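You operate a simulated robot arm through the tools that you are given. There is no shell and no other tool. Be economical: measure what you need, move in short steps, check, and stop when the job is done.

You are at the controls of a simulated robot arm. One attempt, no reset.

JOB
Swap the red carrier in the block for the blue one.
Fine: free the green lever first; lay the red carrier on the desk, pad up; lock the new one.
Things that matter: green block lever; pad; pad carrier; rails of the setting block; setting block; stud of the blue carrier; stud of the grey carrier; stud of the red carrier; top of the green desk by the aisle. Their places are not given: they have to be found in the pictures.

The check looks at the end state, three seconds after you hand in, the way a careful person would. Anything else that was tipped, shoved, dropped, spilled or broken makes it a failure.

ROBOT AND FRAMES
A 7-joint arm with a two-finger parallel gripper, fixed in place. Base frame: the origin is at the foot of the arm, x ahead of it, y to its left, z up; the work surface is at about z = 750. Lengths are in mm, angles in degrees, forces in N, time in s.
With the tool pointing down near the work surface it reaches from about 200 to 680 mm from the base axis. Its first joint turns from -66.0 to 66.0 degrees. Payload 2.4 kg.
The TCP is the grasp point between the finger pads, 30 mm short of the fingertips. In the tool frame z runs along the fingers and y along their closing line. The gripper opens to 94 mm. The fingers are 28 mm wide and 10 mm thick; the gripper's body (50 by 96 mm) begins 55 mm behind the TCP.
Orientation is that of the tool frame in the base frame, as a unit quaternion [w, x, y, z]. With the fingers straight down and closing along the base's y, the tool's x points along the base's -x, its y along +y and its z along -z.

CONTROLS
- The arm moves only by the tool send_rows. Its arguments are lists of equal length, an entry for each row: "claw": the closure in counts, from 0 (fully open) to 255 (shut); "slide": the shift along the tool's x, y, z in units of 50 mm (1.0 is 50 mm), a list of three; "rot": the turn, a rotation vector about the tool's x, y, z in units of 6 degrees (1.0 is 6 degrees), a list of three. In form: {"claw": [claw, ...], "slide": [[dx, dy, dz], ...], "rot": [[wx, wy, wz], ...]}. A call has 1 to 20 rows; each row shifts and turns the commanded pose from where the row before left it, along the tool's axes as they then stand. A call with a number of a shift or a turn outside -1 to 1 is refused whole. Each row takes 0.2 s and may step no farther than 50 mm and 8.6 degrees from the row before; otherwise, or with a gripper value out of range, the whole call is refused. A pose out of reach is approached as far as the arm can. The call stops where the force on the tool passes 40 N (or 10 N more than at its start, if that is more) or the arm is blocked; 0.2 s more then pass. The fingers move at their own pace (about 153 mm/s each) and stop on an object; they squeeze with about 39 N. The grip force told is the motor's: it shows also when the fingers shut on nothing. Time passes only in rows, and 0.2 s behind the last, so rows that do not move let the fingers close. The reply holds the time, the measured pose of the TCP, the force on the tool along the base axes, the opening and the grip force, in the units named above and with some noise, with the torque about the TCP (base axes, N m) and any sound that the robot's microphone picked up.
- Cameras (640 x 400 px; columns grow to the right, rows downward): "scene" is fixed at [18.5, 472.2, 1460.4]; the picture's right is [-0.81, -0.58, 0.00], its down [-0.33, 0.47, -0.82] and it looks along [0.47, -0.67, -0.57] (base axes); focal length 318 px, centre (320, 200). "wrist" rides on the gripper at [76, 14, -102] in the tool frame; the picture's right is [-0.18, 0.98, 0.00], its down [-0.75, -0.14, -0.64] and it looks along [-0.63, -0.12, 0.77] (tool axes); focal length 243 px, centre (320, 200).
- get_image(camera): a new picture of that camera. It takes no simulated time.
- measure_at(camera, pixels): for up to 12 pixels [column, row] of the newest picture of that camera ("zoom" is the newest enlarged one), the place [x, y, z] in the base frame of the surface seen there, good to about 2 mm, but the place of the scene camera against the robot may be out by one fixed shift of up to 25 mm in any direction. It takes no simulated time.
- zoom(camera, box): a new picture of the part [left, top, right, bottom] of that camera's present view, enlarged. It takes no simulated time.
- sign_off(): hands the job in; it is judged then, once.

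Go step by step. Measure first, check grasps and placings, and put right what went wrong. The budget is 80 turns and 38 pictures, counting those below and the enlarged ones. Unless the task says otherwise, let go and move clear before handing in, and close with one line.

The tools are called after "Emit:" as name(argument=value, ...) on one line, values as JSON. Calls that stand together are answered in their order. send_rows: Moves the arm, as the interface text tells. Its arguments: {"type":"object","properties":{"claw":{"type":"array"},"slide":{"type":"array"},"rot":{"type":"array"}},"required":["claw","slide","rot"]} The other tools are called the same way: get_image (camera) takes a picture; measure_at (camera, pixels) gives the place of the surface under pixels of a picture; zoom (camera, box) takes an enlarged picture of a part of a camera's view; sign_off () hands the job in.

At the start:

```text
time_s: 0.0
position: [256.3, -323.1, 1052.1]
tcp_rot: [0.001, 0.0, 1.0, 0.001]
contact_force: [-0.8, -0.4, -0.5]
wrist_torque: [0.0, -0.02, -0.02]
opening: 94.1
gripper_force: 0.1
```

scene: 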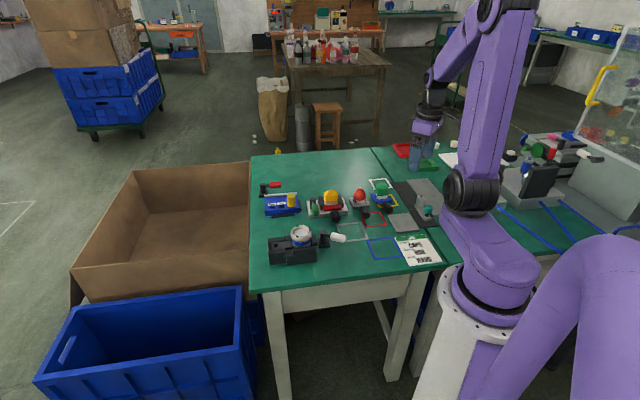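
wrist: 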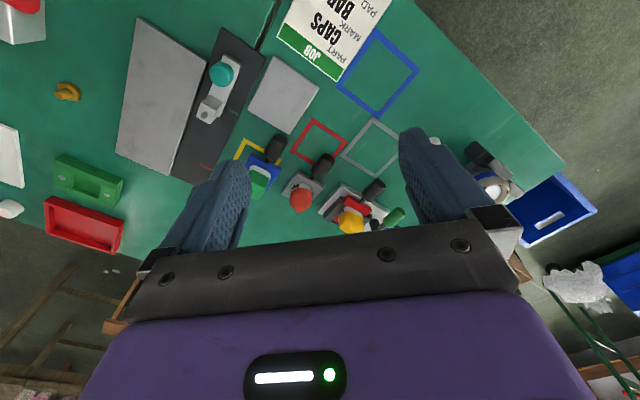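

The desk at pixels (250-440, 150-290) holds several carriers and a block; I need detail, so I zoom in.

Emit:
zoom(camera="scene", box=[250, 160, 410, 260])

Emit:
zoom(camera="wrist", box=[220, 40, 540, 240])

Emit:
zoom(camera="scene", box=[340, 130, 468, 210])

```text
4.00 times, centred on (330, 210) of scene
```

zoom: 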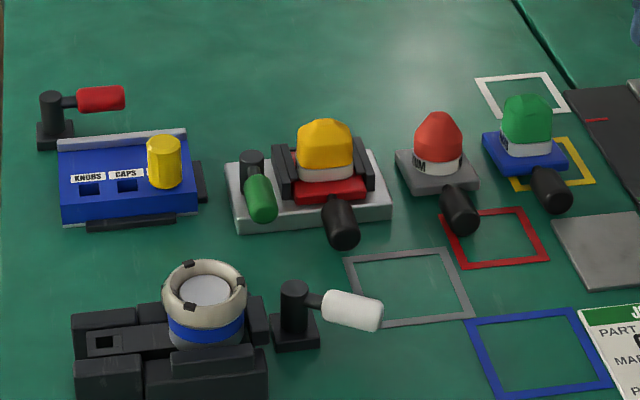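

```text
2.00 times, centred on (380, 140) of wrist
```

zoom: 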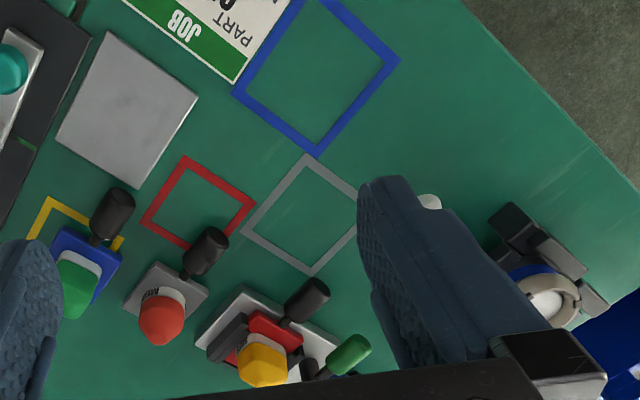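

```text
5.00 times, centred on (404, 170) of scene
```

zoom: 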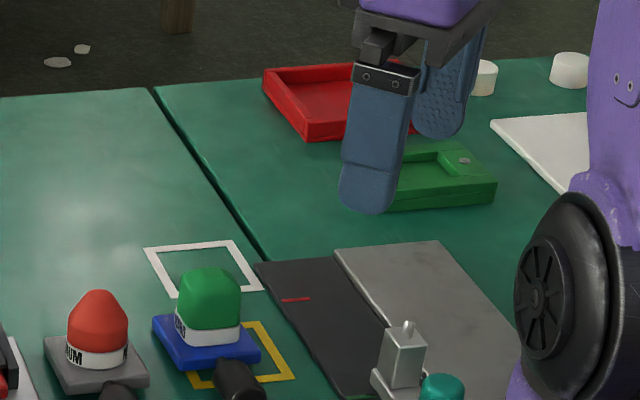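

The block seems to be the light plate with dark rails holding the red carrier (yellow pad) at scene (332,203), its green lever at (314,209). I measure key points in both cameras to fix the shift.

Emit:
measure_at(camera="wrist", pixels=[[276, 142], [324, 160], [374, 187], [395, 215], [265, 165], [301, 200], [351, 222], [318, 118], [347, 145], [262, 174], [303, 179], [355, 205]])

Emit:
measure_at(camera="scene", pixels=[[387, 207], [365, 213], [335, 216], [315, 210], [381, 187], [359, 195], [331, 195], [374, 219], [360, 230], [379, 199], [357, 206], [332, 208]])

Emit:
zoom(camera="wrist", box=[240, 0, 400, 100])

```text
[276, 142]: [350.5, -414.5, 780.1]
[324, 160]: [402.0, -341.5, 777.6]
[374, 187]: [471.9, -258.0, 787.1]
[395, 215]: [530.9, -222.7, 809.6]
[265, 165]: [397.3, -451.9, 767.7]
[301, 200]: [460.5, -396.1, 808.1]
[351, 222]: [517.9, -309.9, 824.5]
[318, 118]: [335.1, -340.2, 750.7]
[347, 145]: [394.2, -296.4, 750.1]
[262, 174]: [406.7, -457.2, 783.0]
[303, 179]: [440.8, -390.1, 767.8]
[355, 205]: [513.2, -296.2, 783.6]
```

```text
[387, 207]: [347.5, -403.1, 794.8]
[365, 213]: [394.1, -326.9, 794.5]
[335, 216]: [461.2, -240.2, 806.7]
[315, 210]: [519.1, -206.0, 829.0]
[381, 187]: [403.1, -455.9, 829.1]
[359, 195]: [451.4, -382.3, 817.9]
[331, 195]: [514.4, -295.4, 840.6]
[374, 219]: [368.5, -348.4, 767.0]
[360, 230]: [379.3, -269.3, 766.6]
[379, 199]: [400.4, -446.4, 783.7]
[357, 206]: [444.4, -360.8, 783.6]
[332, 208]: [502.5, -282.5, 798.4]
```

```text
4.00 times, centred on (320, 50) of wrist
```

zoom: 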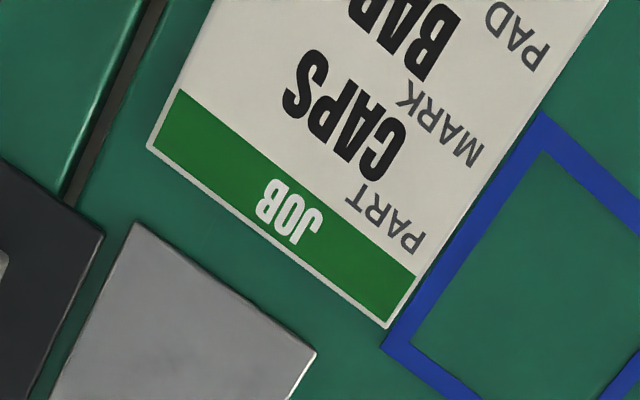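

The carrier's stud points toward about (-0.74,+0.67) in base axes; I move above and in front of the block with the tool turned to align, to look closely.

Emit:
send_rows(claw=[0, 0, 0, 0, 0, 0, 0, 0, 0, 0, 0, 0, 0], slide=[[-0.483, 0.387, 0.413], [-0.483, 0.387, 0.413], [-0.483, 0.387, 0.413], [-0.483, 0.387, 0.413], [-0.483, 0.387, 0.413], [-0.483, 0.387, 0.413], [0, 0, 0], [0, 0, 0], [0, 0, 0], [0, 0, 0], [0, 0, 0], [0, 0, 0], [0, 0, 0]], rot=[[0, 0, 0], [0, 0, 0], [0, 0, 0], [0, 0, 0], [0, 0, 0], [0, 0, 0], [0, 0, 1], [0, 0, 1], [0, 0, 1], [0, 0, 1], [0, 0, 1], [0, 0, 1], [0, 0, 1]])

Emit:
get_image(camera="wrist")

```text
time_s: 2.8
position: [401.3, -206.5, 928.4]
tcp_rot: [0.0, 0.36, 0.933, 0.0]
contact_force: [-0.1, 0.2, -0.1]
wrist_torque: [0.0, -0.03, -0.01]
opening: 94.3
gripper_force: 0.0
```

```text
31 pictures are left
```

wrist: 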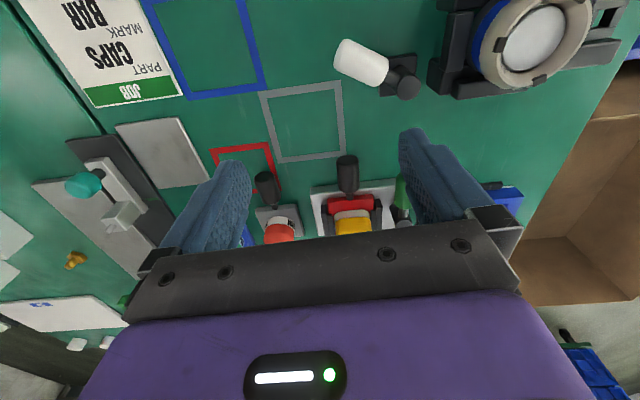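

The camera is upside-down, so the block (345,200) sits under the gripper body in the picture; I move 80 mm forward toward the block to raise it in view.

Emit:
send_rows(claw=[0, 0, 0], slide=[[-0.6, 0.1, 0], [-0.6, 0.1, 0], [-0.6, 0.1, 0]], rot=[[0, 0, 0], [0, 0, 0], [0, 0, 0]])

Emit:
zoom(camera="wrist", box=[208, 80, 432, 220])

Emit:
get_image(camera="wrist")

```text
time_s: 3.6
position: [476.3, -256.0, 928.3]
tcp_rot: [0.001, 0.358, 0.934, 0.0]
contact_force: [0.2, 0.7, 0.2]
wrist_torque: [0.01, 0.02, 0.0]
opening: 94.1
gripper_force: 0.0
```

```text
2.86 times, centred on (320, 150) of wrist
```

zoom: 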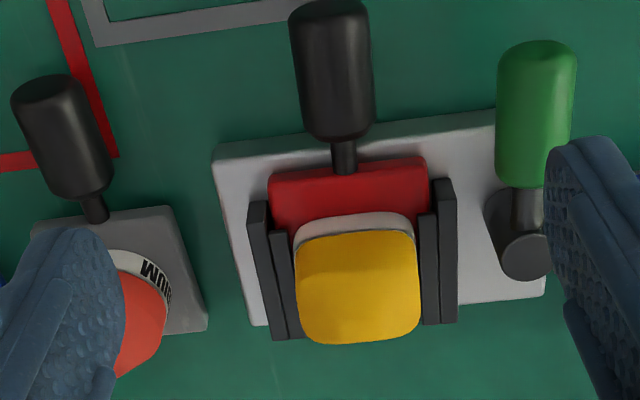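

```text
29 pictures are left
```

wrist: 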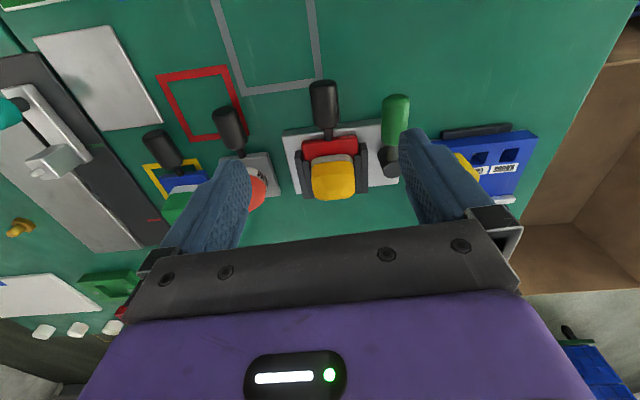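

Now I see the rails, red carrier and its stud (323,100), and the green lever: post (391,165), handle (396,110), pointing parallel to the stud. I measure these points.

Emit:
measure_at(camera="wrist", pixels=[[391, 166], [396, 100], [396, 118], [392, 146], [322, 86], [325, 115], [326, 135], [330, 144], [305, 180], [365, 170], [292, 145], [333, 175]])

Emit:
measure_at(camera="zoom", pixels=[[332, 20], [335, 100], [344, 155], [320, 190], [275, 190], [425, 172], [258, 215], [445, 195], [230, 180], [480, 130], [355, 290], [515, 240]])

```text
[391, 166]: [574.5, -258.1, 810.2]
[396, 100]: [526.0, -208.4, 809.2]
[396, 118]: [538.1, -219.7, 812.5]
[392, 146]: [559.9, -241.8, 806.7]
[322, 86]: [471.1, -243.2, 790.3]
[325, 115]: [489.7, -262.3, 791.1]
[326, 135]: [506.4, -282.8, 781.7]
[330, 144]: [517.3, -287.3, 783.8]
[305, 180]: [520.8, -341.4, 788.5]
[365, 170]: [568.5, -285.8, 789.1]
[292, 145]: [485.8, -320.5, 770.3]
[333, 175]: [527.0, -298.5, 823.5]
```

```text
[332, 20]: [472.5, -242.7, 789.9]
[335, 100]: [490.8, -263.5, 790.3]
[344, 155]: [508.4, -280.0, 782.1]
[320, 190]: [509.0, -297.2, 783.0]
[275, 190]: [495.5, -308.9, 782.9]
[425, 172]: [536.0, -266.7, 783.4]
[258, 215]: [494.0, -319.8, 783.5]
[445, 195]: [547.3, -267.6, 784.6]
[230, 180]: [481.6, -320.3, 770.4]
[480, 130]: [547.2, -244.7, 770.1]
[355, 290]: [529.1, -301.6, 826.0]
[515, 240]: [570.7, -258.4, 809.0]
```

The block frame is turned about 45.5°: out direction (-0.707,0.707). Lever post at about (572,-258), handle top z≈812. Before swinging it outward I check the heights of the neighbouring blue block at (455-535,130-190).

Emit:
measure_at(camera="wrist", pixels=[[443, 136], [475, 132], [510, 126], [500, 150], [466, 163], [530, 140], [480, 180], [515, 180], [504, 199], [400, 172], [382, 125], [236, 125]])

Emit:
zoom(camera="scene", box=[298, 185, 362, 225])

```text
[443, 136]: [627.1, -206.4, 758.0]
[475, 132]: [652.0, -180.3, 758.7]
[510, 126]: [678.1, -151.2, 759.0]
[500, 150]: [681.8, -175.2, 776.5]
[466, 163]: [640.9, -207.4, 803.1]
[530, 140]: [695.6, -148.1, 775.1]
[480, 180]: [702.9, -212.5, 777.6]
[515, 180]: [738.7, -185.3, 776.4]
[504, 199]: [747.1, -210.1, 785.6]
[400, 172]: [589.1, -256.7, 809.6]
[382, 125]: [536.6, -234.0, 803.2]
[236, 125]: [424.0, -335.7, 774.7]
```

```text
10.00 times, centred on (330, 205) of scene
```

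zoom: 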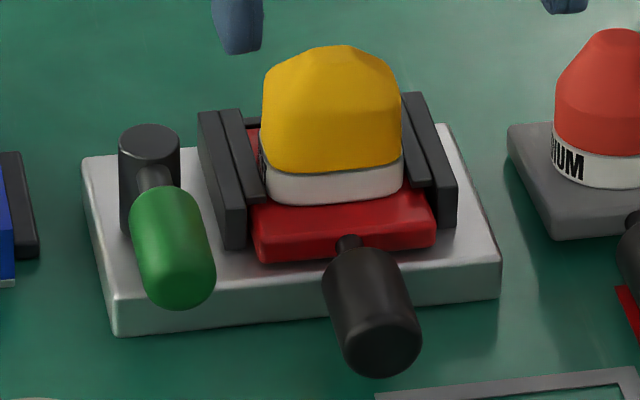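

Lever is clear to swing outward for at least a good part (yellow knob at v≈307 is the limit). I close the fingers and lower them into the gap between stud and lever handle, above stud height.

Emit:
send_rows(claw=[255, 255, 255, 255, 255, 255, 255], slide=[[0, 0, 0], [-0.118, 0.364, 0], [-0.118, 0.364, 0], [0, 0, 0.52], [0, 0, 0.52], [0, 0, 0.52], [0, 0, 0.52]], rot=[[0, 0, 0.6], [0, 0, 0], [0, 0, 0], [0, 0, 0], [0, 0, 0], [0, 0, 0], [0, 0, 0]])

Emit:
get_image(camera="scene")

Emit:
zoom(camera="scene", box=[282, 175, 378, 235])

```text
time_s: 5.2
position: [511.8, -238.4, 824.5]
tcp_rot: [0.001, 0.388, 0.922, -0.001]
contact_force: [0.8, 0.1, 0.0]
wrist_torque: [0.0, -0.03, 0.04]
opening: 0.3
gripper_force: 33.4
```

```text
27 pictures are left
```

scene: 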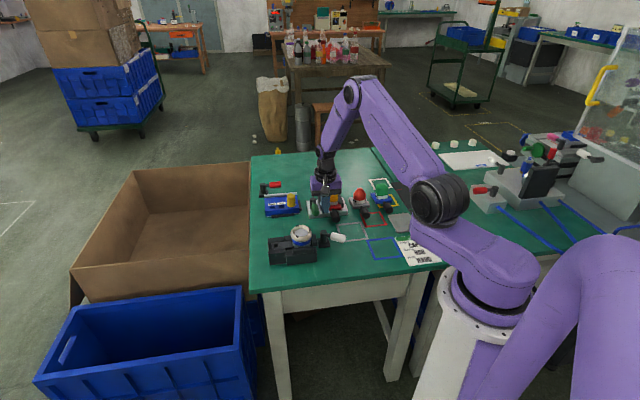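

```text
6.67 times, centred on (330, 205) of scene
```

zoom: 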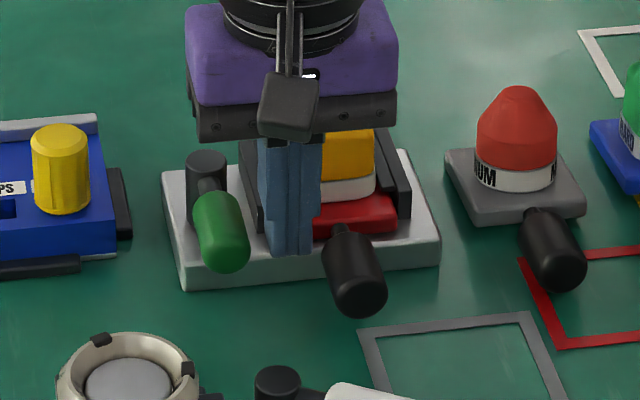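

Fingers stand in the gap clear of all. I push the handle outward: contact, then a few 6° steps of arc about the post.

Emit:
send_rows(claw=[255, 255, 255, 255, 255, 255], slide=[[0, 0.06, 0], [0, 0.06, 0], [0.042, 0.122, 0], [0.042, 0.122, 0], [0.042, 0.122, 0], [0.042, 0.122, 0]], rot=[[0, 0, 0], [0, 0, 0], [0, 0, 1], [0, 0, 1], [0, 0, 1], [0, 0, 1]])

Emit:
zoom(camera="scene", box=[282, 175, 378, 235])

```text
time_s: 6.6
position: [531.5, -211.7, 823.1]
tcp_rot: [0.0, 0.571, 0.821, 0.001]
contact_force: [-3.3, 1.3, -0.5]
wrist_torque: [0.01, 0.05, 0.07]
opening: 0.3
gripper_force: 33.6
```

```text
6.67 times, centred on (330, 205) of scene
```

zoom: 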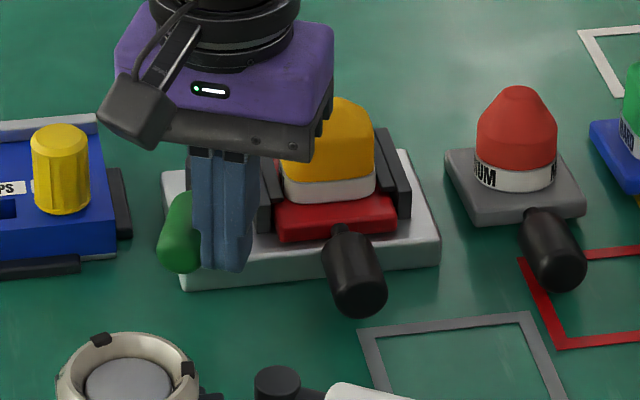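

The lever moves outward freely (about 25° so far, 3 N). I continue in arc steps, short of the yellow knob.

Emit:
send_rows(claw=[255, 255, 255, 255, 255, 255], slide=[[0.042, 0.122, 0], [0.042, 0.122, 0], [0.042, 0.122, 0], [0.042, 0.122, 0], [0.042, 0.122, 0], [0.042, 0.122, 0]], rot=[[0, 0, 1], [0, 0, 1], [0, 0, 1], [0, 0, 1], [0, 0, 1], [0, 0, 1]])

Emit:
zoom(camera="scene", box=[282, 175, 378, 235])

```text
time_s: 8.0
position: [565.0, -198.9, 824.1]
tcp_rot: [0.002, 0.797, 0.604, 0.001]
contact_force: [-2.5, 3.0, -0.1]
wrist_torque: [0.09, 0.07, 0.04]
opening: 0.3
gripper_force: 33.1
```

```text
6.67 times, centred on (330, 205) of scene
```

zoom: 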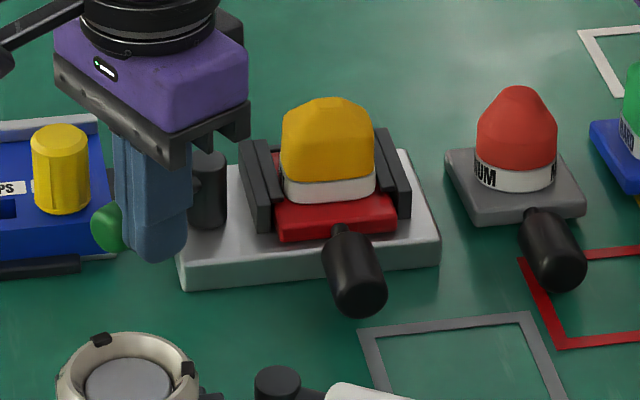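

The lever is at about 63° with force still low; I do two more steps (about 75°), still clear of the knob, then back off and lift.

Emit:
send_rows(claw=[255, 255], slide=[[0.042, 0.122, 0], [0.042, 0.122, 0]], rot=[[0, 0, 1], [0, 0, 1]])

Emit:
zoom(camera="scene", box=[282, 175, 378, 235])

```text
time_s: 8.7
position: [571.9, -197.0, 823.8]
tcp_rot: [-0.007, 0.854, 0.52, -0.007]
contact_force: [-6.2, 2.7, 5.9]
wrist_torque: [0.11, 0.09, 0.08]
opening: 0.1
gripper_force: 33.1
stopped in row 2: the force on the tool passed its limit at 43 N (the readings are from after the stop); the commanded pose is now the measured one
```

```text
6.67 times, centred on (330, 205) of scene
```

zoom: 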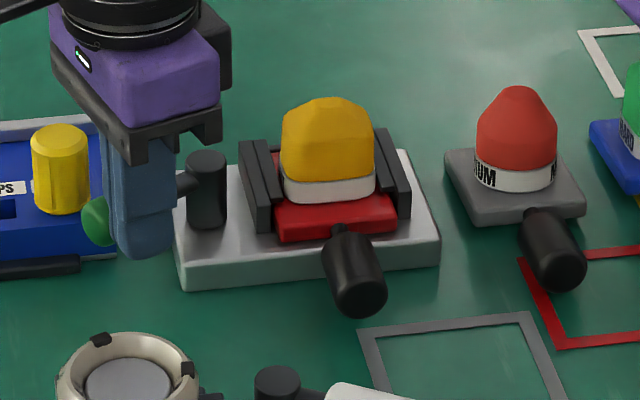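

The lever met a stop (43 N peak) at about 72°, so it's fully open. I back off, lift and turn the wrist back.

Emit:
send_rows(claw=[255, 255, 255, 255, 255, 255, 255, 255, 255, 255, 255, 255, 255, 255, 255, 255], slide=[[0, -0.3, 0], [0, 0, -0.7], [0, 0, -0.7], [0, 0, -0.7], [0, 0, 0], [0, 0, 0], [0, 0, 0], [0, 0, 0], [0, 0, 0], [0, 0, 0], [0, 0, 0], [0, 0, 0], [0, 0, 0], [0, 0, 0], [0, 0, 0], [0, 0, 0]], rot=[[0, 0, 0], [0, 0, 0], [0, 0, 0], [0, 0, 0], [0, 0, -1], [0, 0, -1], [0, 0, -1], [0, 0, -1], [0, 0, -1], [0, 0, -1], [0, 0, -1], [0, 0, -1], [0, 0, -1], [0, 0, -1], [0, 0, -1], [0, 0, -1]])

Emit:
get_image(camera="wrist")

```text
time_s: 12.1
position: [560.5, -191.3, 929.1]
tcp_rot: [-0.008, 0.384, 0.923, 0.0]
contact_force: [0.3, -0.4, 0.2]
wrist_torque: [0.01, 0.04, 0.0]
opening: 0.0
gripper_force: 33.4
```

```text
22 pictures are left
```

wrist: 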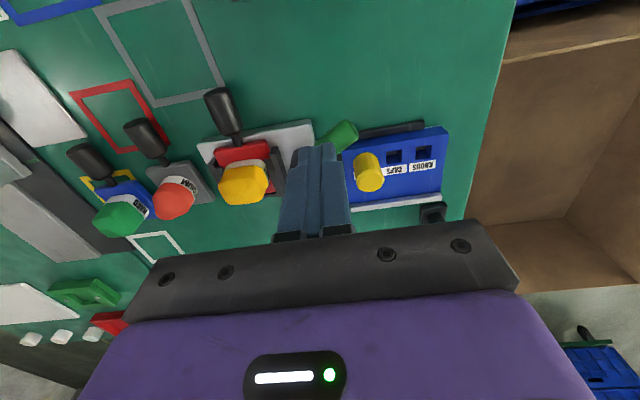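

Handle at (340,137) now points out over the desk beside the blue block, touching nothing. Next: grasp the red carrier's stud at about (484,-257), approaching with a 60 mm opening.

Emit:
send_rows(claw=[92, 92, 92, 92, 92, 92, 92, 92, 92], slide=[[0.048, -0.667, 0], [0.048, -0.667, 0], [0.048, -0.667, 0], [0, 0, 0.5], [0, 0, 0.5], [0, 0, 0.5], [0, 0, 0.5], [0, 0, 0.4], [0, 0, 0.4]], rot=[[-0.06, -0.14, 0], [0, 0, 0], [0, 0, 0], [0, 0, 0], [0, 0, 0], [0, 0, 0], [0, 0, 0], [0, 0, 0], [0, 0, 0]])

Emit:
zoom(camera="scene", box=[282, 175, 378, 235])

```text
time_s: 14.1
position: [485.1, -256.9, 790.1]
tcp_rot: [0.0, 0.386, 0.923, 0.0]
contact_force: [-0.3, 0.4, -0.3]
wrist_torque: [0.01, 0.01, 0.03]
opening: 60.1
gripper_force: 0.0
```

```text
6.67 times, centred on (330, 205) of scene
```

zoom: 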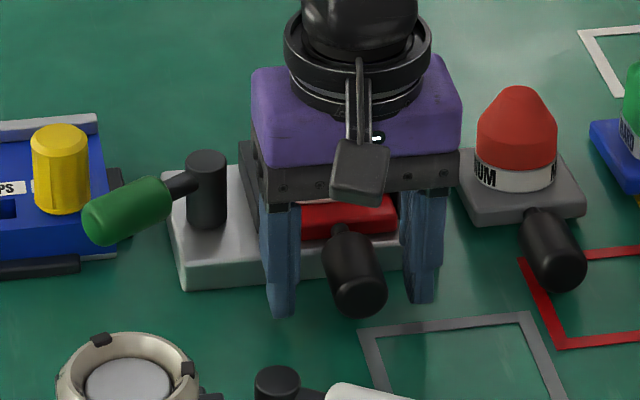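

The fingers straddle the stud evenly (280 / 425 around 355). I lower 4 mm and close.

Emit:
send_rows(claw=[92, 255, 255, 255], slide=[[0, 0, 0.08], [0, 0, 0], [0, 0, 0], [0, 0, 0]], rot=[[0, 0, 0], [0, 0, 0], [0, 0, 0], [0, 0, 0]])

```text
time_s: 15.1
position: [484.2, -258.0, 784.8]
tcp_rot: [-0.002, 0.387, 0.922, 0.0]
contact_force: [-12.9, -10.0, 0.3]
wrist_torque: [0.03, 0.19, 0.22]
opening: 28.6
gripper_force: 39.0
```

Gripped at 28.6 mm, with about 16 N side load from a ~1.5 mm offset. I ease off that offset and pull the carrier out along tool +x in small steps.

Emit:
send_rows(claw=[255, 255, 255, 255], slide=[[0, -0.03, 0], [0.1, 0, 0], [0.1, 0, 0], [0.1, 0, 0]], rot=[[0, 0, 0], [0, 0, 0], [0, 0, 0], [0, 0, 0]])

Emit:
zoom(camera="scene", box=[282, 175, 378, 235])

```text
time_s: 16.1
position: [474.8, -245.1, 785.4]
tcp_rot: [-0.001, 0.385, 0.923, 0.0]
contact_force: [-0.5, -1.6, 0.4]
wrist_torque: [0.07, 0.09, -0.12]
opening: 28.5
gripper_force: 38.5
```

```text
6.67 times, centred on (330, 205) of scene
```

zoom: 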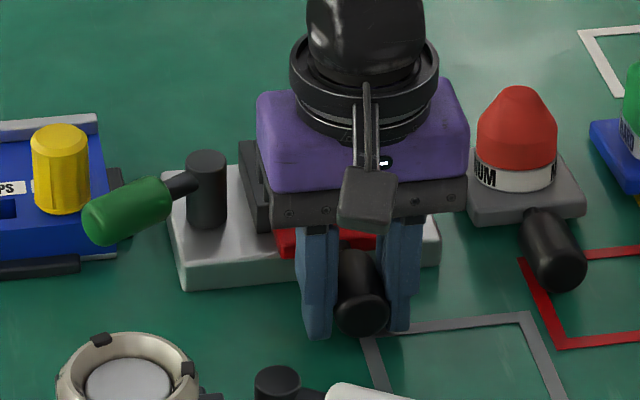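

The carrier slides freely. While it comes out, I measure candidate free spots: grey outline (358,233), blue outline (384,248), and nearby edges.

Emit:
send_rows(claw=[255, 255, 255, 255, 255, 255], slide=[[0.2, 0, 0], [0.2, 0, 0], [0.2, 0, 0], [0.2, 0, 0], [0.2, 0, 0], [0.2, 0, 0]], rot=[[0, 0, 0], [0, 0, 0], [0, 0, 0], [0, 0, 0], [0, 0, 0], [0, 0, 0]])

Emit:
get_image(camera="scene")

Emit:
measure_at(camera="scene", pixels=[[368, 241], [393, 236], [376, 259], [402, 255], [337, 225], [362, 222], [367, 239], [340, 241], [330, 241], [348, 265], [258, 289], [325, 280]])

Emit:
zoom(camera="scene", box=[282, 190, 410, 270])

```text
time_s: 17.5
position: [432.4, -203.6, 784.8]
tcp_rot: [0.0, 0.386, 0.922, 0.0]
contact_force: [0.5, -1.0, 0.3]
wrist_torque: [-0.05, -0.16, -0.02]
opening: 28.4
gripper_force: 38.6
```

```text
19 pictures are left
```

scene: 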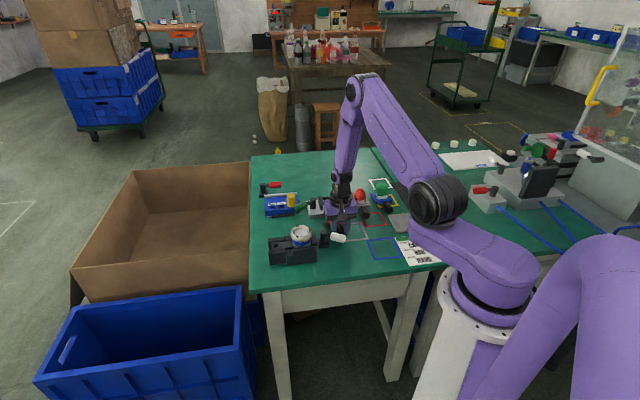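

```text
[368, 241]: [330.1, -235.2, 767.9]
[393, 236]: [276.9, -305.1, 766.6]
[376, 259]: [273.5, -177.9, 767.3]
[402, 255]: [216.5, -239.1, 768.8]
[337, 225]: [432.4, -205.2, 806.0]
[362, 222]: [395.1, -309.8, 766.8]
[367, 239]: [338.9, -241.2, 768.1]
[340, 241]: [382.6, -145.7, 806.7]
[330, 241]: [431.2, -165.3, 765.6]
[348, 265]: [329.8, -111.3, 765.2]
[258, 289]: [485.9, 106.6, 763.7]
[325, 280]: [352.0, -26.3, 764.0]
```

```text
5.00 times, centred on (346, 230) of scene
```

zoom: 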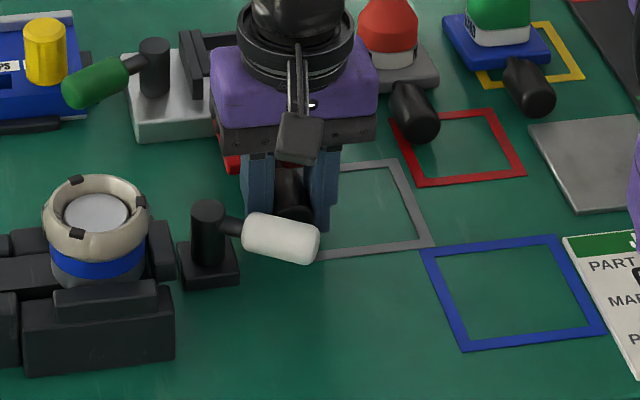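

The carrier is fully out (75 mm pulled, no force). Desk front edge is near u≈-280, so I'll lay it around the empty blue outline area, clear of everything and of the insertion path. Lift and carry over.

Emit:
send_rows(claw=[255, 255, 255, 255, 255, 255, 255, 255, 255], slide=[[0, 0, -0.5], [0, 0, -0.6], [0, 0, -0.6], [0.429, -0.459, 0], [0.429, -0.459, 0], [0.429, -0.459, 0], [0.429, -0.459, 0], [0.429, -0.459, 0], [0.429, -0.459, 0]], rot=[[0, 0, 0], [0, 0, 0], [0, 0, 0], [0, 0, 0], [0, 0, 0], [0, 0, 0], [0, 0, 0], [0, 0, 0], [0, 0, 0]])

Emit:
get_image(camera="scene")

Emit:
zoom(camera="scene", box=[314, 190, 442, 270])

```text
time_s: 19.5
position: [244.6, -207.7, 870.0]
tcp_rot: [0.0, 0.383, 0.924, -0.001]
contact_force: [-0.2, 0.1, -1.5]
wrist_torque: [0.08, 0.09, 0.03]
opening: 26.8
gripper_force: 38.7
```

```text
17 pictures are left
```

scene: 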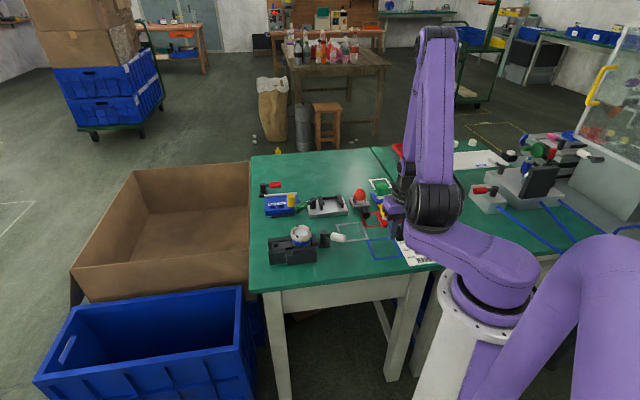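

```text
5.00 times, centred on (378, 230) of scene
```

zoom: 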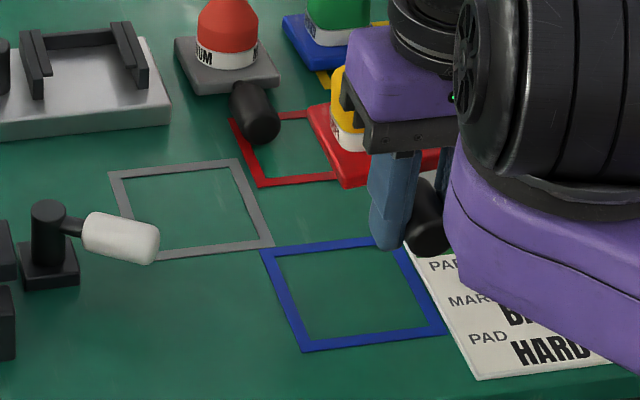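

Carrier hangs from the grip over the target, with the opening now 26.8 mm, so it may have pitched. A wrist look will show.

Emit:
get_image(camera="wrist")

```text
15 pictures are left
```

wrist: 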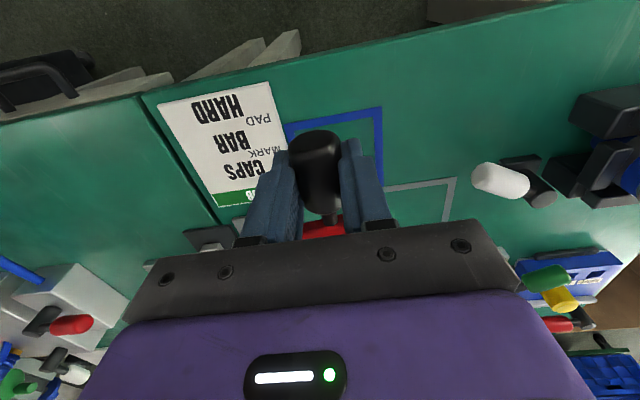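

Emit:
measure_at(camera="wrist", pixels=[[313, 138], [318, 160], [322, 190], [326, 207], [330, 216], [320, 232], [340, 228], [308, 236]])

Emit:
measure_at(camera="zoom", pixels=[[312, 112], [345, 175], [330, 140], [360, 165], [340, 183], [346, 80], [418, 215], [435, 240]])

```text
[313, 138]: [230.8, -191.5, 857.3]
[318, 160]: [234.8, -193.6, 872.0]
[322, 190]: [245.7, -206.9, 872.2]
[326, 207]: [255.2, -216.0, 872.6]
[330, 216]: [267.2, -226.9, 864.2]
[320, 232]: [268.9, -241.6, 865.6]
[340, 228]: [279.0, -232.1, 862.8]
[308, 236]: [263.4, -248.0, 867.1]
```

```text
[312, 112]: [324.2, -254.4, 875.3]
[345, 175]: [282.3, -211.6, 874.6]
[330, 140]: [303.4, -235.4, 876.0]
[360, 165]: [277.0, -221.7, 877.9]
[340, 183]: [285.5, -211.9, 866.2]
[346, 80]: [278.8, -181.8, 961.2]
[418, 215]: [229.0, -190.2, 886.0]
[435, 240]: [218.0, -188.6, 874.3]
```

The stud is level lengthwise (z 872 both ends) but the carrier has rolled about 11° around it. Since fingertips would hit the desk before the carrier lies flat, I roll back by 11° and pitch 8° so its rear edge lands first, then go down to just above contact.

Emit:
send_rows(claw=[255, 255, 255, 255, 255, 255, 255, 255], slide=[[0, 0, 0], [0, 0, 0], [0, 0, 0], [-0.042, -0.057, 0.291], [-0.042, -0.057, 0.291], [-0.042, -0.057, 0.291], [-0.042, -0.057, 0.291], [-0.042, -0.057, 0.291]], rot=[[-0.6, 0.45, 0], [-0.6, 0.45, 0], [-0.6, 0.45, 0], [0, 0, 0], [0, 0, 0], [0, 0, 0], [0, 0, 0], [0, 0, 0]])

Emit:
zoom(camera="scene", box=[330, 190, 442, 260])

```text
time_s: 21.3
position: [243.0, -209.6, 797.0]
tcp_rot: [-0.028, 0.384, 0.916, 0.114]
contact_force: [0.6, 0.6, -1.8]
wrist_torque: [0.09, 0.09, 0.01]
opening: 26.5
gripper_force: 39.0
```

```text
5.71 times, centred on (386, 225) of scene
```

zoom: 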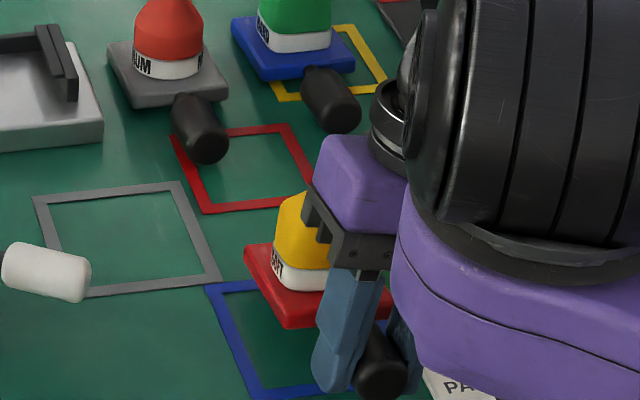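

Carrier looks near level in roll and just above the desk. I lower in 2 mm steps toward TCP z≈788, watching force.

Emit:
send_rows(claw=[255, 255, 255, 255], slide=[[-0.006, -0.008, 0.04], [-0.006, -0.008, 0.04], [-0.006, -0.008, 0.04], [-0.006, -0.008, 0.04]], rot=[[0, 0, 0], [0, 0, 0], [0, 0, 0], [0, 0, 0]])

Emit:
zoom(camera="scene", box=[354, 210, 418, 250])

```text
time_s: 22.3
position: [243.5, -208.7, 788.1]
tcp_rot: [-0.03, 0.382, 0.917, 0.113]
contact_force: [0.2, 0.1, -2.6]
wrist_torque: [0.05, 0.12, -0.03]
opening: 26.8
gripper_force: 39.1
```

```text
10.00 times, centred on (386, 230) of scene
```

zoom: 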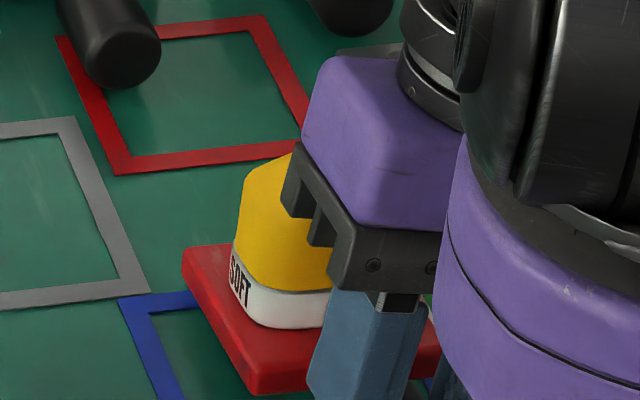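

Still no contact force. I measure the carrier's top corners to know the remaining height.

Emit:
measure_at(camera="zoom", pixels=[[195, 258], [222, 310], [250, 360], [300, 365], [425, 345], [215, 252], [190, 285], [140, 300]])

```text
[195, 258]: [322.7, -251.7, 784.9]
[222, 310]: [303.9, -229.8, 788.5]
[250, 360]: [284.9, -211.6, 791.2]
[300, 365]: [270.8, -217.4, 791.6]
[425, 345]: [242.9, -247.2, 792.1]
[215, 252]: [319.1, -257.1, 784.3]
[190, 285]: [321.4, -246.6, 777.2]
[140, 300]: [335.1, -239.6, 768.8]
```

The rear edge is essentially on the desk (top 17 mm above desk) and the front only ~6.5 mm higher, roll level. I open slightly to let it settle, then withdraw along the fingers.

Emit:
send_rows(claw=[165, 150, 150, 150, 150, 150, 150], slide=[[0, 0, 0], [0, 0, 0], [0, 0, -0.2], [0, 0, -0.4], [0, 0, -0.6], [0, 0, -0.6], [0, 0, -0.6]], rot=[[0, 0, 0], [0, 0, 0], [0, 0, 0], [0, 0, 0], [0, 0, 0], [0, 0, 0], [0, 0, 0]])

Emit:
get_image(camera="wrist")

```text
time_s: 23.9
position: [241.7, -237.3, 903.4]
tcp_rot: [-0.031, 0.383, 0.916, 0.113]
contact_force: [-0.8, 0.9, -0.3]
wrist_torque: [0.01, -0.02, 0.01]
opening: 38.5
gripper_force: 0.2
```

```text
12 pictures are left
```

wrist: 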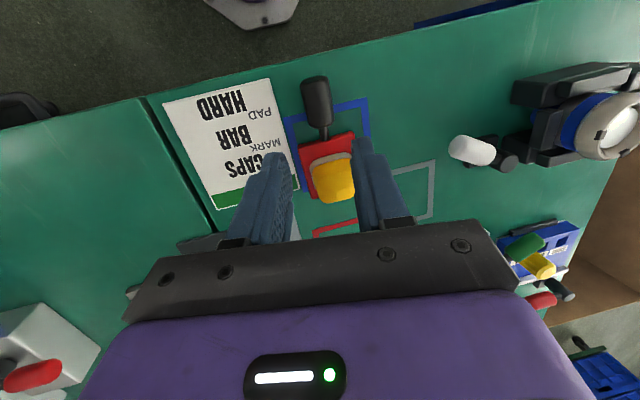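

The red carrier lies flat, pad up, stud out at (317,100). Now I un-tilt and hover over the blue carrier's stud for a precise look, opening to 60 mm.

Emit:
send_rows(claw=[92, 92, 92, 92, 92, 92, 92, 92, 92], slide=[[0, 0, 0], [0, 0, 0], [0, 0, 0], [-0.71, -0.148, 0], [-0.71, -0.148, 0], [-0.71, -0.148, 0], [-0.71, -0.148, 0], [-0.71, -0.148, 0], [-0.71, -0.148, 0]], rot=[[0.6, -0.45, 0], [0.6, -0.45, 0], [0.6, -0.45, 0], [0, 0, 0], [0, 0, 0], [0, 0, 0], [0, 0, 0], [0, 0, 0], [0, 0, 0]])

Emit:
get_image(camera="wrist")

```text
time_s: 25.9
position: [358.5, -420.0, 904.4]
tcp_rot: [-0.001, 0.386, 0.923, -0.001]
contact_force: [-0.2, -0.1, -0.6]
wrist_torque: [-0.02, 0.01, 0.0]
opening: 60.0
gripper_force: 0.0
```

```text
11 pictures are left
```

wrist: 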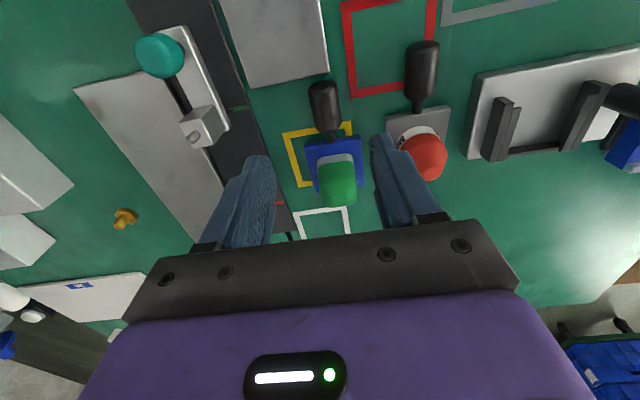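

Blue stud at (323,105), carrier front edge row ~140; block rails at (500,128) and (580,115). I measure them.

Emit:
measure_at(camera="wrist", pixels=[[321, 88], [324, 105], [326, 122], [328, 135], [309, 144], [357, 139], [310, 155], [361, 150], [335, 150], [312, 105], [336, 102], [338, 175]])

Emit:
measure_at(camera="wrist", pixels=[[494, 102], [510, 103], [488, 158], [500, 152], [582, 84], [600, 90], [565, 148], [540, 120], [530, 148], [480, 76], [468, 155], [545, 66]])

```text
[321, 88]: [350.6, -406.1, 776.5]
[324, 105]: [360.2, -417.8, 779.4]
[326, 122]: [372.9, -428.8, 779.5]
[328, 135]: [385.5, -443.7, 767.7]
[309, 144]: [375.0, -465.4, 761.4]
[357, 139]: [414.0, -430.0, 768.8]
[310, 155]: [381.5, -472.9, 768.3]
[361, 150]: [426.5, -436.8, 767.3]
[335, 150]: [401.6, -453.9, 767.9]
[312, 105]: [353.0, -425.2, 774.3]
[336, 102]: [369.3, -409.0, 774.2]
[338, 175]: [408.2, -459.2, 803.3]
```

```text
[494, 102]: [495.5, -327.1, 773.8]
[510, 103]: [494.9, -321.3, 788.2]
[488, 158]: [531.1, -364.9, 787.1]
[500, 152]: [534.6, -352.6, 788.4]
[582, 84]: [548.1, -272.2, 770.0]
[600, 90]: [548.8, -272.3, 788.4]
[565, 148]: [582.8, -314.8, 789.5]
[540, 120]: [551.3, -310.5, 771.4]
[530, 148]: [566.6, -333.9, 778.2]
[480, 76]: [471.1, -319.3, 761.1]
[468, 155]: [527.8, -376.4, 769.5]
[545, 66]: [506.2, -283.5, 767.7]
```

Blue stud axis is also at 45.5°, centred v≈-40, top z≈779.5, carrier top 767.8. Height relations differ a bit from what I saw on the red one in the block, so I check the red carrier lying on the desk and the block floor.

Emit:
get_image(camera="scene")

Emit:
zoom(camera="scene", box=[298, 190, 410, 260])

```text
10 pictures are left
```

scene: 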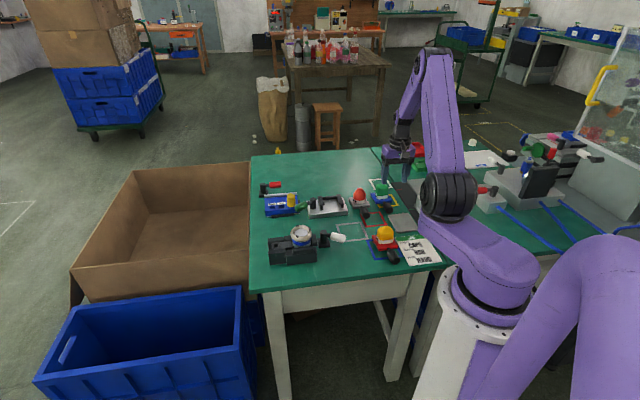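

```text
5.71 times, centred on (354, 225) of scene
```

zoom: 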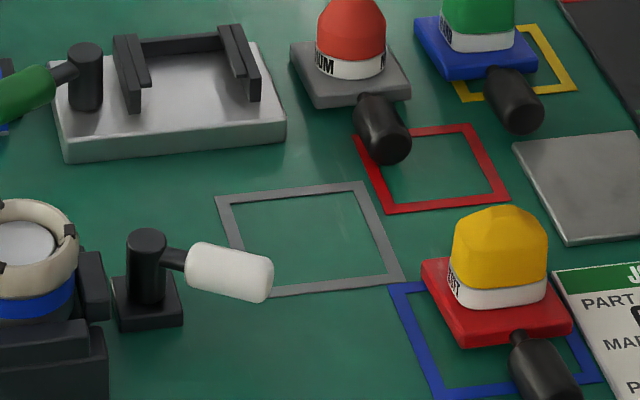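

Emit:
measure_at(camera="zoom", pixels=[[435, 275], [465, 330], [545, 318], [540, 350], [560, 385], [500, 210], [510, 85], [440, 60], [380, 115], [330, 90], [180, 85], [300, 230]])

Emit:
measure_at(camera="zoom", pixels=[[170, 60], [150, 100], [200, 115], [125, 60], [225, 45], [180, 45], [250, 92], [130, 95], [100, 120], [240, 120], [70, 145], [515, 70]])

```text
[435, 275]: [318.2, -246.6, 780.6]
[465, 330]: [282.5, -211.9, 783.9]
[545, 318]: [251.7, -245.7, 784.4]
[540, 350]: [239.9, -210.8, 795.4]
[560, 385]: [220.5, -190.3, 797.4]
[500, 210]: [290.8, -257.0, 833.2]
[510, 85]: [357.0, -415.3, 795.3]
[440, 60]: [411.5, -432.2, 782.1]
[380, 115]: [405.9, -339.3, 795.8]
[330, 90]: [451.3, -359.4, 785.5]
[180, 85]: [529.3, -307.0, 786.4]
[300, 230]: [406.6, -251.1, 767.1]
```

```text
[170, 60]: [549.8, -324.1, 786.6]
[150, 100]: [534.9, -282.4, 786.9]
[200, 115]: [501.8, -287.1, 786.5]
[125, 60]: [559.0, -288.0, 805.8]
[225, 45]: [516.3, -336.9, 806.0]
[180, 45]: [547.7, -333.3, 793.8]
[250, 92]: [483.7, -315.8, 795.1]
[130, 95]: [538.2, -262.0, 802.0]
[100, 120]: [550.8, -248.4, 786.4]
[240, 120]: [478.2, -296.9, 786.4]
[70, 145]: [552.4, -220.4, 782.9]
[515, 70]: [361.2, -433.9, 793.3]
```

Both red and blue carriers rest on desk with the stud (r≈13.5) propping the front up ~4°, which explains the heights: in the block the carrier bottom sits at 770. Before descending I check the grey sheet's edge near the left finger.

Emit:
measure_at(camera="wrist", pixels=[[248, 87], [270, 82], [300, 76], [328, 71], [270, 60], [260, 110], [403, 75], [413, 108]])

```text
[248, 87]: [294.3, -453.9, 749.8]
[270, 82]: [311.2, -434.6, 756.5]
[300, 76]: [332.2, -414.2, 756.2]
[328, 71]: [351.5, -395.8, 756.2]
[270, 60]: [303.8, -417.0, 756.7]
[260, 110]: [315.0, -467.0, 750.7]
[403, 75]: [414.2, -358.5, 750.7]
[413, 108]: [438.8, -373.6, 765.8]
```

Sheet edge is at u≈-528, 6 mm high; gripping at u=-553 leaves ~11 mm clearance. I descend in steps to TCP z≈783.

Emit:
send_rows(claw=[120, 120, 120, 120, 120, 120, 120], slide=[[-0.049, 0.07, 0], [0, 0, 0.5], [0, 0, 0.5], [0, 0, 0.5], [0, 0, 0.5], [0, 0, 0.3], [0, 0, 0.13]], rot=[[0, 0, 0], [0, 0, 0], [0, 0, 0], [0, 0, 0], [0, 0, 0], [0, 0, 0], [0, 0, 0]])

Emit:
send_rows(claw=[255, 255, 255], slide=[[0, 0, 0], [0, 0, 0], [0, 0, 0]], rot=[[0, 0, 0], [0, 0, 0], [0, 0, 0]])

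```text
time_s: 27.5
position: [363.1, -417.2, 783.1]
tcp_rot: [-0.001, 0.385, 0.923, -0.002]
contact_force: [0.4, -0.1, -0.9]
wrist_torque: [0.02, -0.02, -0.02]
opening: 49.7
gripper_force: 0.0
```

```text
time_s: 28.3
position: [362.3, -418.6, 781.7]
tcp_rot: [0.0, 0.386, 0.922, -0.001]
contact_force: [-1.2, -4.1, 0.1]
wrist_torque: [-0.12, 0.13, -0.56]
opening: 23.6
gripper_force: 39.3
```

Closed on the stud at 23.6 mm. I lift 60 mm slowly and take a wrist look.

Emit:
send_rows(claw=[255, 255, 255, 255, 255, 255], slide=[[0, 0, -0.1], [0, 0, -0.2], [0, 0, -0.3], [0, 0, -0.3], [0, 0, -0.4], [0, 0, -0.3]], rot=[[0, 0, 0], [0, 0, 0], [0, 0, 0], [0, 0, 0], [0, 0, 0], [0, 0, 0]])

Emit:
get_image(camera="wrist")

```text
time_s: 29.7
position: [362.5, -417.0, 864.7]
tcp_rot: [0.0, 0.386, 0.923, 0.0]
contact_force: [-0.5, 0.5, -1.6]
wrist_torque: [0.02, 0.08, -0.02]
opening: 26.6
gripper_force: 38.9
```

```text
8 pictures are left
```

wrist: 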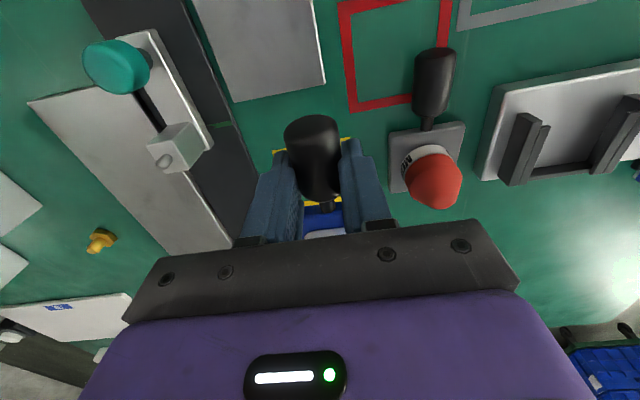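

Lifted cleanly. I carry it out along u first, then across to v≈162 in front of the block, and look.

Emit:
send_rows(claw=[255, 255, 255, 255, 255, 255, 255, 255, 255, 255], slide=[[0, 0, -0.4], [0.707, 0, 0], [0.707, 0, 0], [0.707, 0, 0], [0, 0.802, 0], [0, 0.802, 0], [0, 0.802, 0], [0, 0.802, 0], [0, 0.802, 0], [0, 0, 0]], rot=[[0, 0, 0], [0, 0, 0], [0, 0, 0], [0, 0, 0], [0, 0, 0], [0, 0, 0], [0, 0, 0], [0, 0, 0], [0, 0, 0], [0, 0, 0]])

Emit:
get_image(camera="wrist")

Emit:
zoom(camera="scene", box=[290, 175, 386, 235])

```text
time_s: 31.9
position: [429.9, -202.6, 880.5]
tcp_rot: [-0.001, 0.385, 0.923, -0.001]
contact_force: [0.3, 0.1, -2.1]
wrist_torque: [0.05, 0.05, 0.0]
opening: 27.0
gripper_force: 38.4
```

```text
7 pictures are left
```

wrist: 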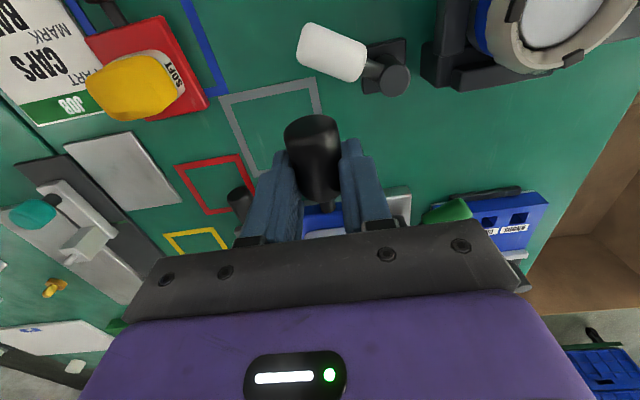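

```text
6.67 times, centred on (338, 205) of scene
```

zoom: 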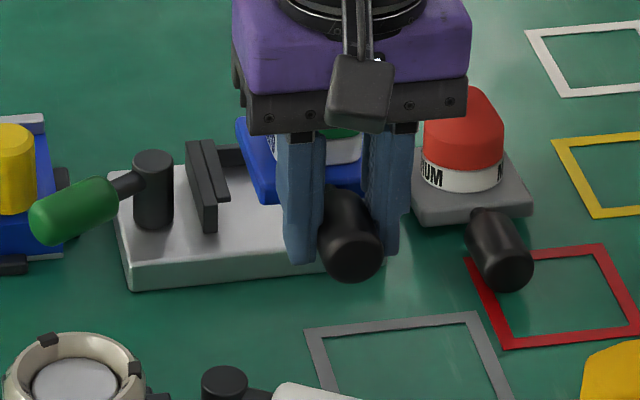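

Emit:
measure_at(camera="zoom", pixels=[[238, 128], [250, 155], [265, 185], [263, 198], [340, 178], [352, 180], [275, 182], [345, 210], [355, 240], [258, 172], [240, 145]])

Emit:
measure_at(camera="wrist", pixels=[[314, 150], [319, 175], [323, 195], [328, 208], [310, 215], [340, 211], [310, 225], [338, 222], [322, 222], [344, 228]])

```text
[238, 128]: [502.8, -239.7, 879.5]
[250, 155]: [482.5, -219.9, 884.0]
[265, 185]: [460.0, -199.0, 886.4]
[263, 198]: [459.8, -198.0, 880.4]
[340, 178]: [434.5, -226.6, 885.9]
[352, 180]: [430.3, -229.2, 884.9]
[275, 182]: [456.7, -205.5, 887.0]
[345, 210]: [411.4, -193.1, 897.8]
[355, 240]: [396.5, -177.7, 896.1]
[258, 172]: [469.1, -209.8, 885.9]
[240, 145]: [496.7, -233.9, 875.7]
```

```text
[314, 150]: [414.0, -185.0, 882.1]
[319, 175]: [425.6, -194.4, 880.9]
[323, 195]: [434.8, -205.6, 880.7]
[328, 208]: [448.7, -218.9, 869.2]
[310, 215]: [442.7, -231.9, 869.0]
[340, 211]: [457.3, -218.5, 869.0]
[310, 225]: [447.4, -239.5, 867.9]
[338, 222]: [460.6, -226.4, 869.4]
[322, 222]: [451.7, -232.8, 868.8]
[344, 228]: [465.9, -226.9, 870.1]
```

The carrier hangs pitched about 4° (rear low) and ~1.5° rolled; stud is 13 mm below TCP. I level it, align at v=162 with its rear just before the rails, and lower to z≈810.

Emit:
send_rows(claw=[255, 255, 255, 255, 255], slide=[[-0.4, 0.024, 0], [0, 0, 0], [0.03, 0.01, 0.466], [0.03, 0.01, 0.466], [0.03, 0.01, 0.466]], rot=[[0, 0, 0], [0.2, -0.62, 0], [0, 0, 0], [0, 0, 0], [0, 0, 0]])

Emit:
zoom(camera="scene", box=[298, 180, 362, 220])

```text
time_s: 33.1
position: [444.8, -217.3, 811.8]
tcp_rot: [0.025, 0.386, 0.922, -0.022]
contact_force: [0.9, 0.1, -1.3]
wrist_torque: [0.06, 0.04, 0.01]
opening: 26.8
gripper_force: 38.8
```

```text
10.00 times, centred on (330, 200) of scene
```

zoom: 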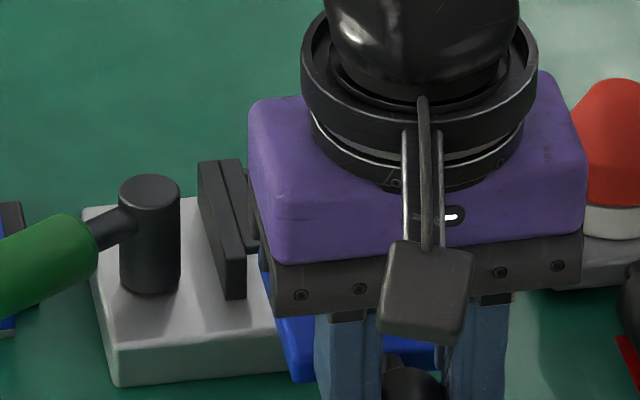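

Measuring the visible blue edge against the rail and block front.

Emit:
measure_at(camera="zoom", pixels=[[265, 258], [278, 320], [290, 350], [298, 368], [305, 350], [415, 345], [425, 352], [234, 290], [205, 175], [236, 165], [250, 240], [220, 340]])

```text
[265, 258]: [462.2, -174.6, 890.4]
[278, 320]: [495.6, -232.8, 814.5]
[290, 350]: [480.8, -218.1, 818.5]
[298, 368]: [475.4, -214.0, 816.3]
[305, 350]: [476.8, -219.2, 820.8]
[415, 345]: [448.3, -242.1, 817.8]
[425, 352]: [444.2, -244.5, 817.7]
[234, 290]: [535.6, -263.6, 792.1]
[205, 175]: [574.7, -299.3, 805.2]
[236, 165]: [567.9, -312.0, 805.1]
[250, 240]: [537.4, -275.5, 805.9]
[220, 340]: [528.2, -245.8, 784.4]
```

Position u=-468, v=160.8. I shift +1 mm in v and lower onto the block's front strip in fine steps to find contact height.

Emit:
send_rows(claw=[255, 255, 255, 255, 255, 255, 255], slide=[[0.01, 0.024, 0.16], [0.01, 0.004, 0.16], [0.002, 0, 0.03], [0.002, 0, 0.03], [0.002, 0, 0.02], [0, 0, 0], [0, 0, 0]], rot=[[0, 0, 0], [0, 0, 0], [0, 0, 0], [0, 0, 0], [0, 0, 0], [0, 0, 0], [0, 0, 0]])

```text
time_s: 34.7
position: [446.6, -215.9, 792.4]
tcp_rot: [0.026, 0.385, 0.922, -0.023]
contact_force: [-0.8, -1.7, 4.6]
wrist_torque: [-0.62, -0.19, -0.18]
opening: 26.6
gripper_force: 38.6
```

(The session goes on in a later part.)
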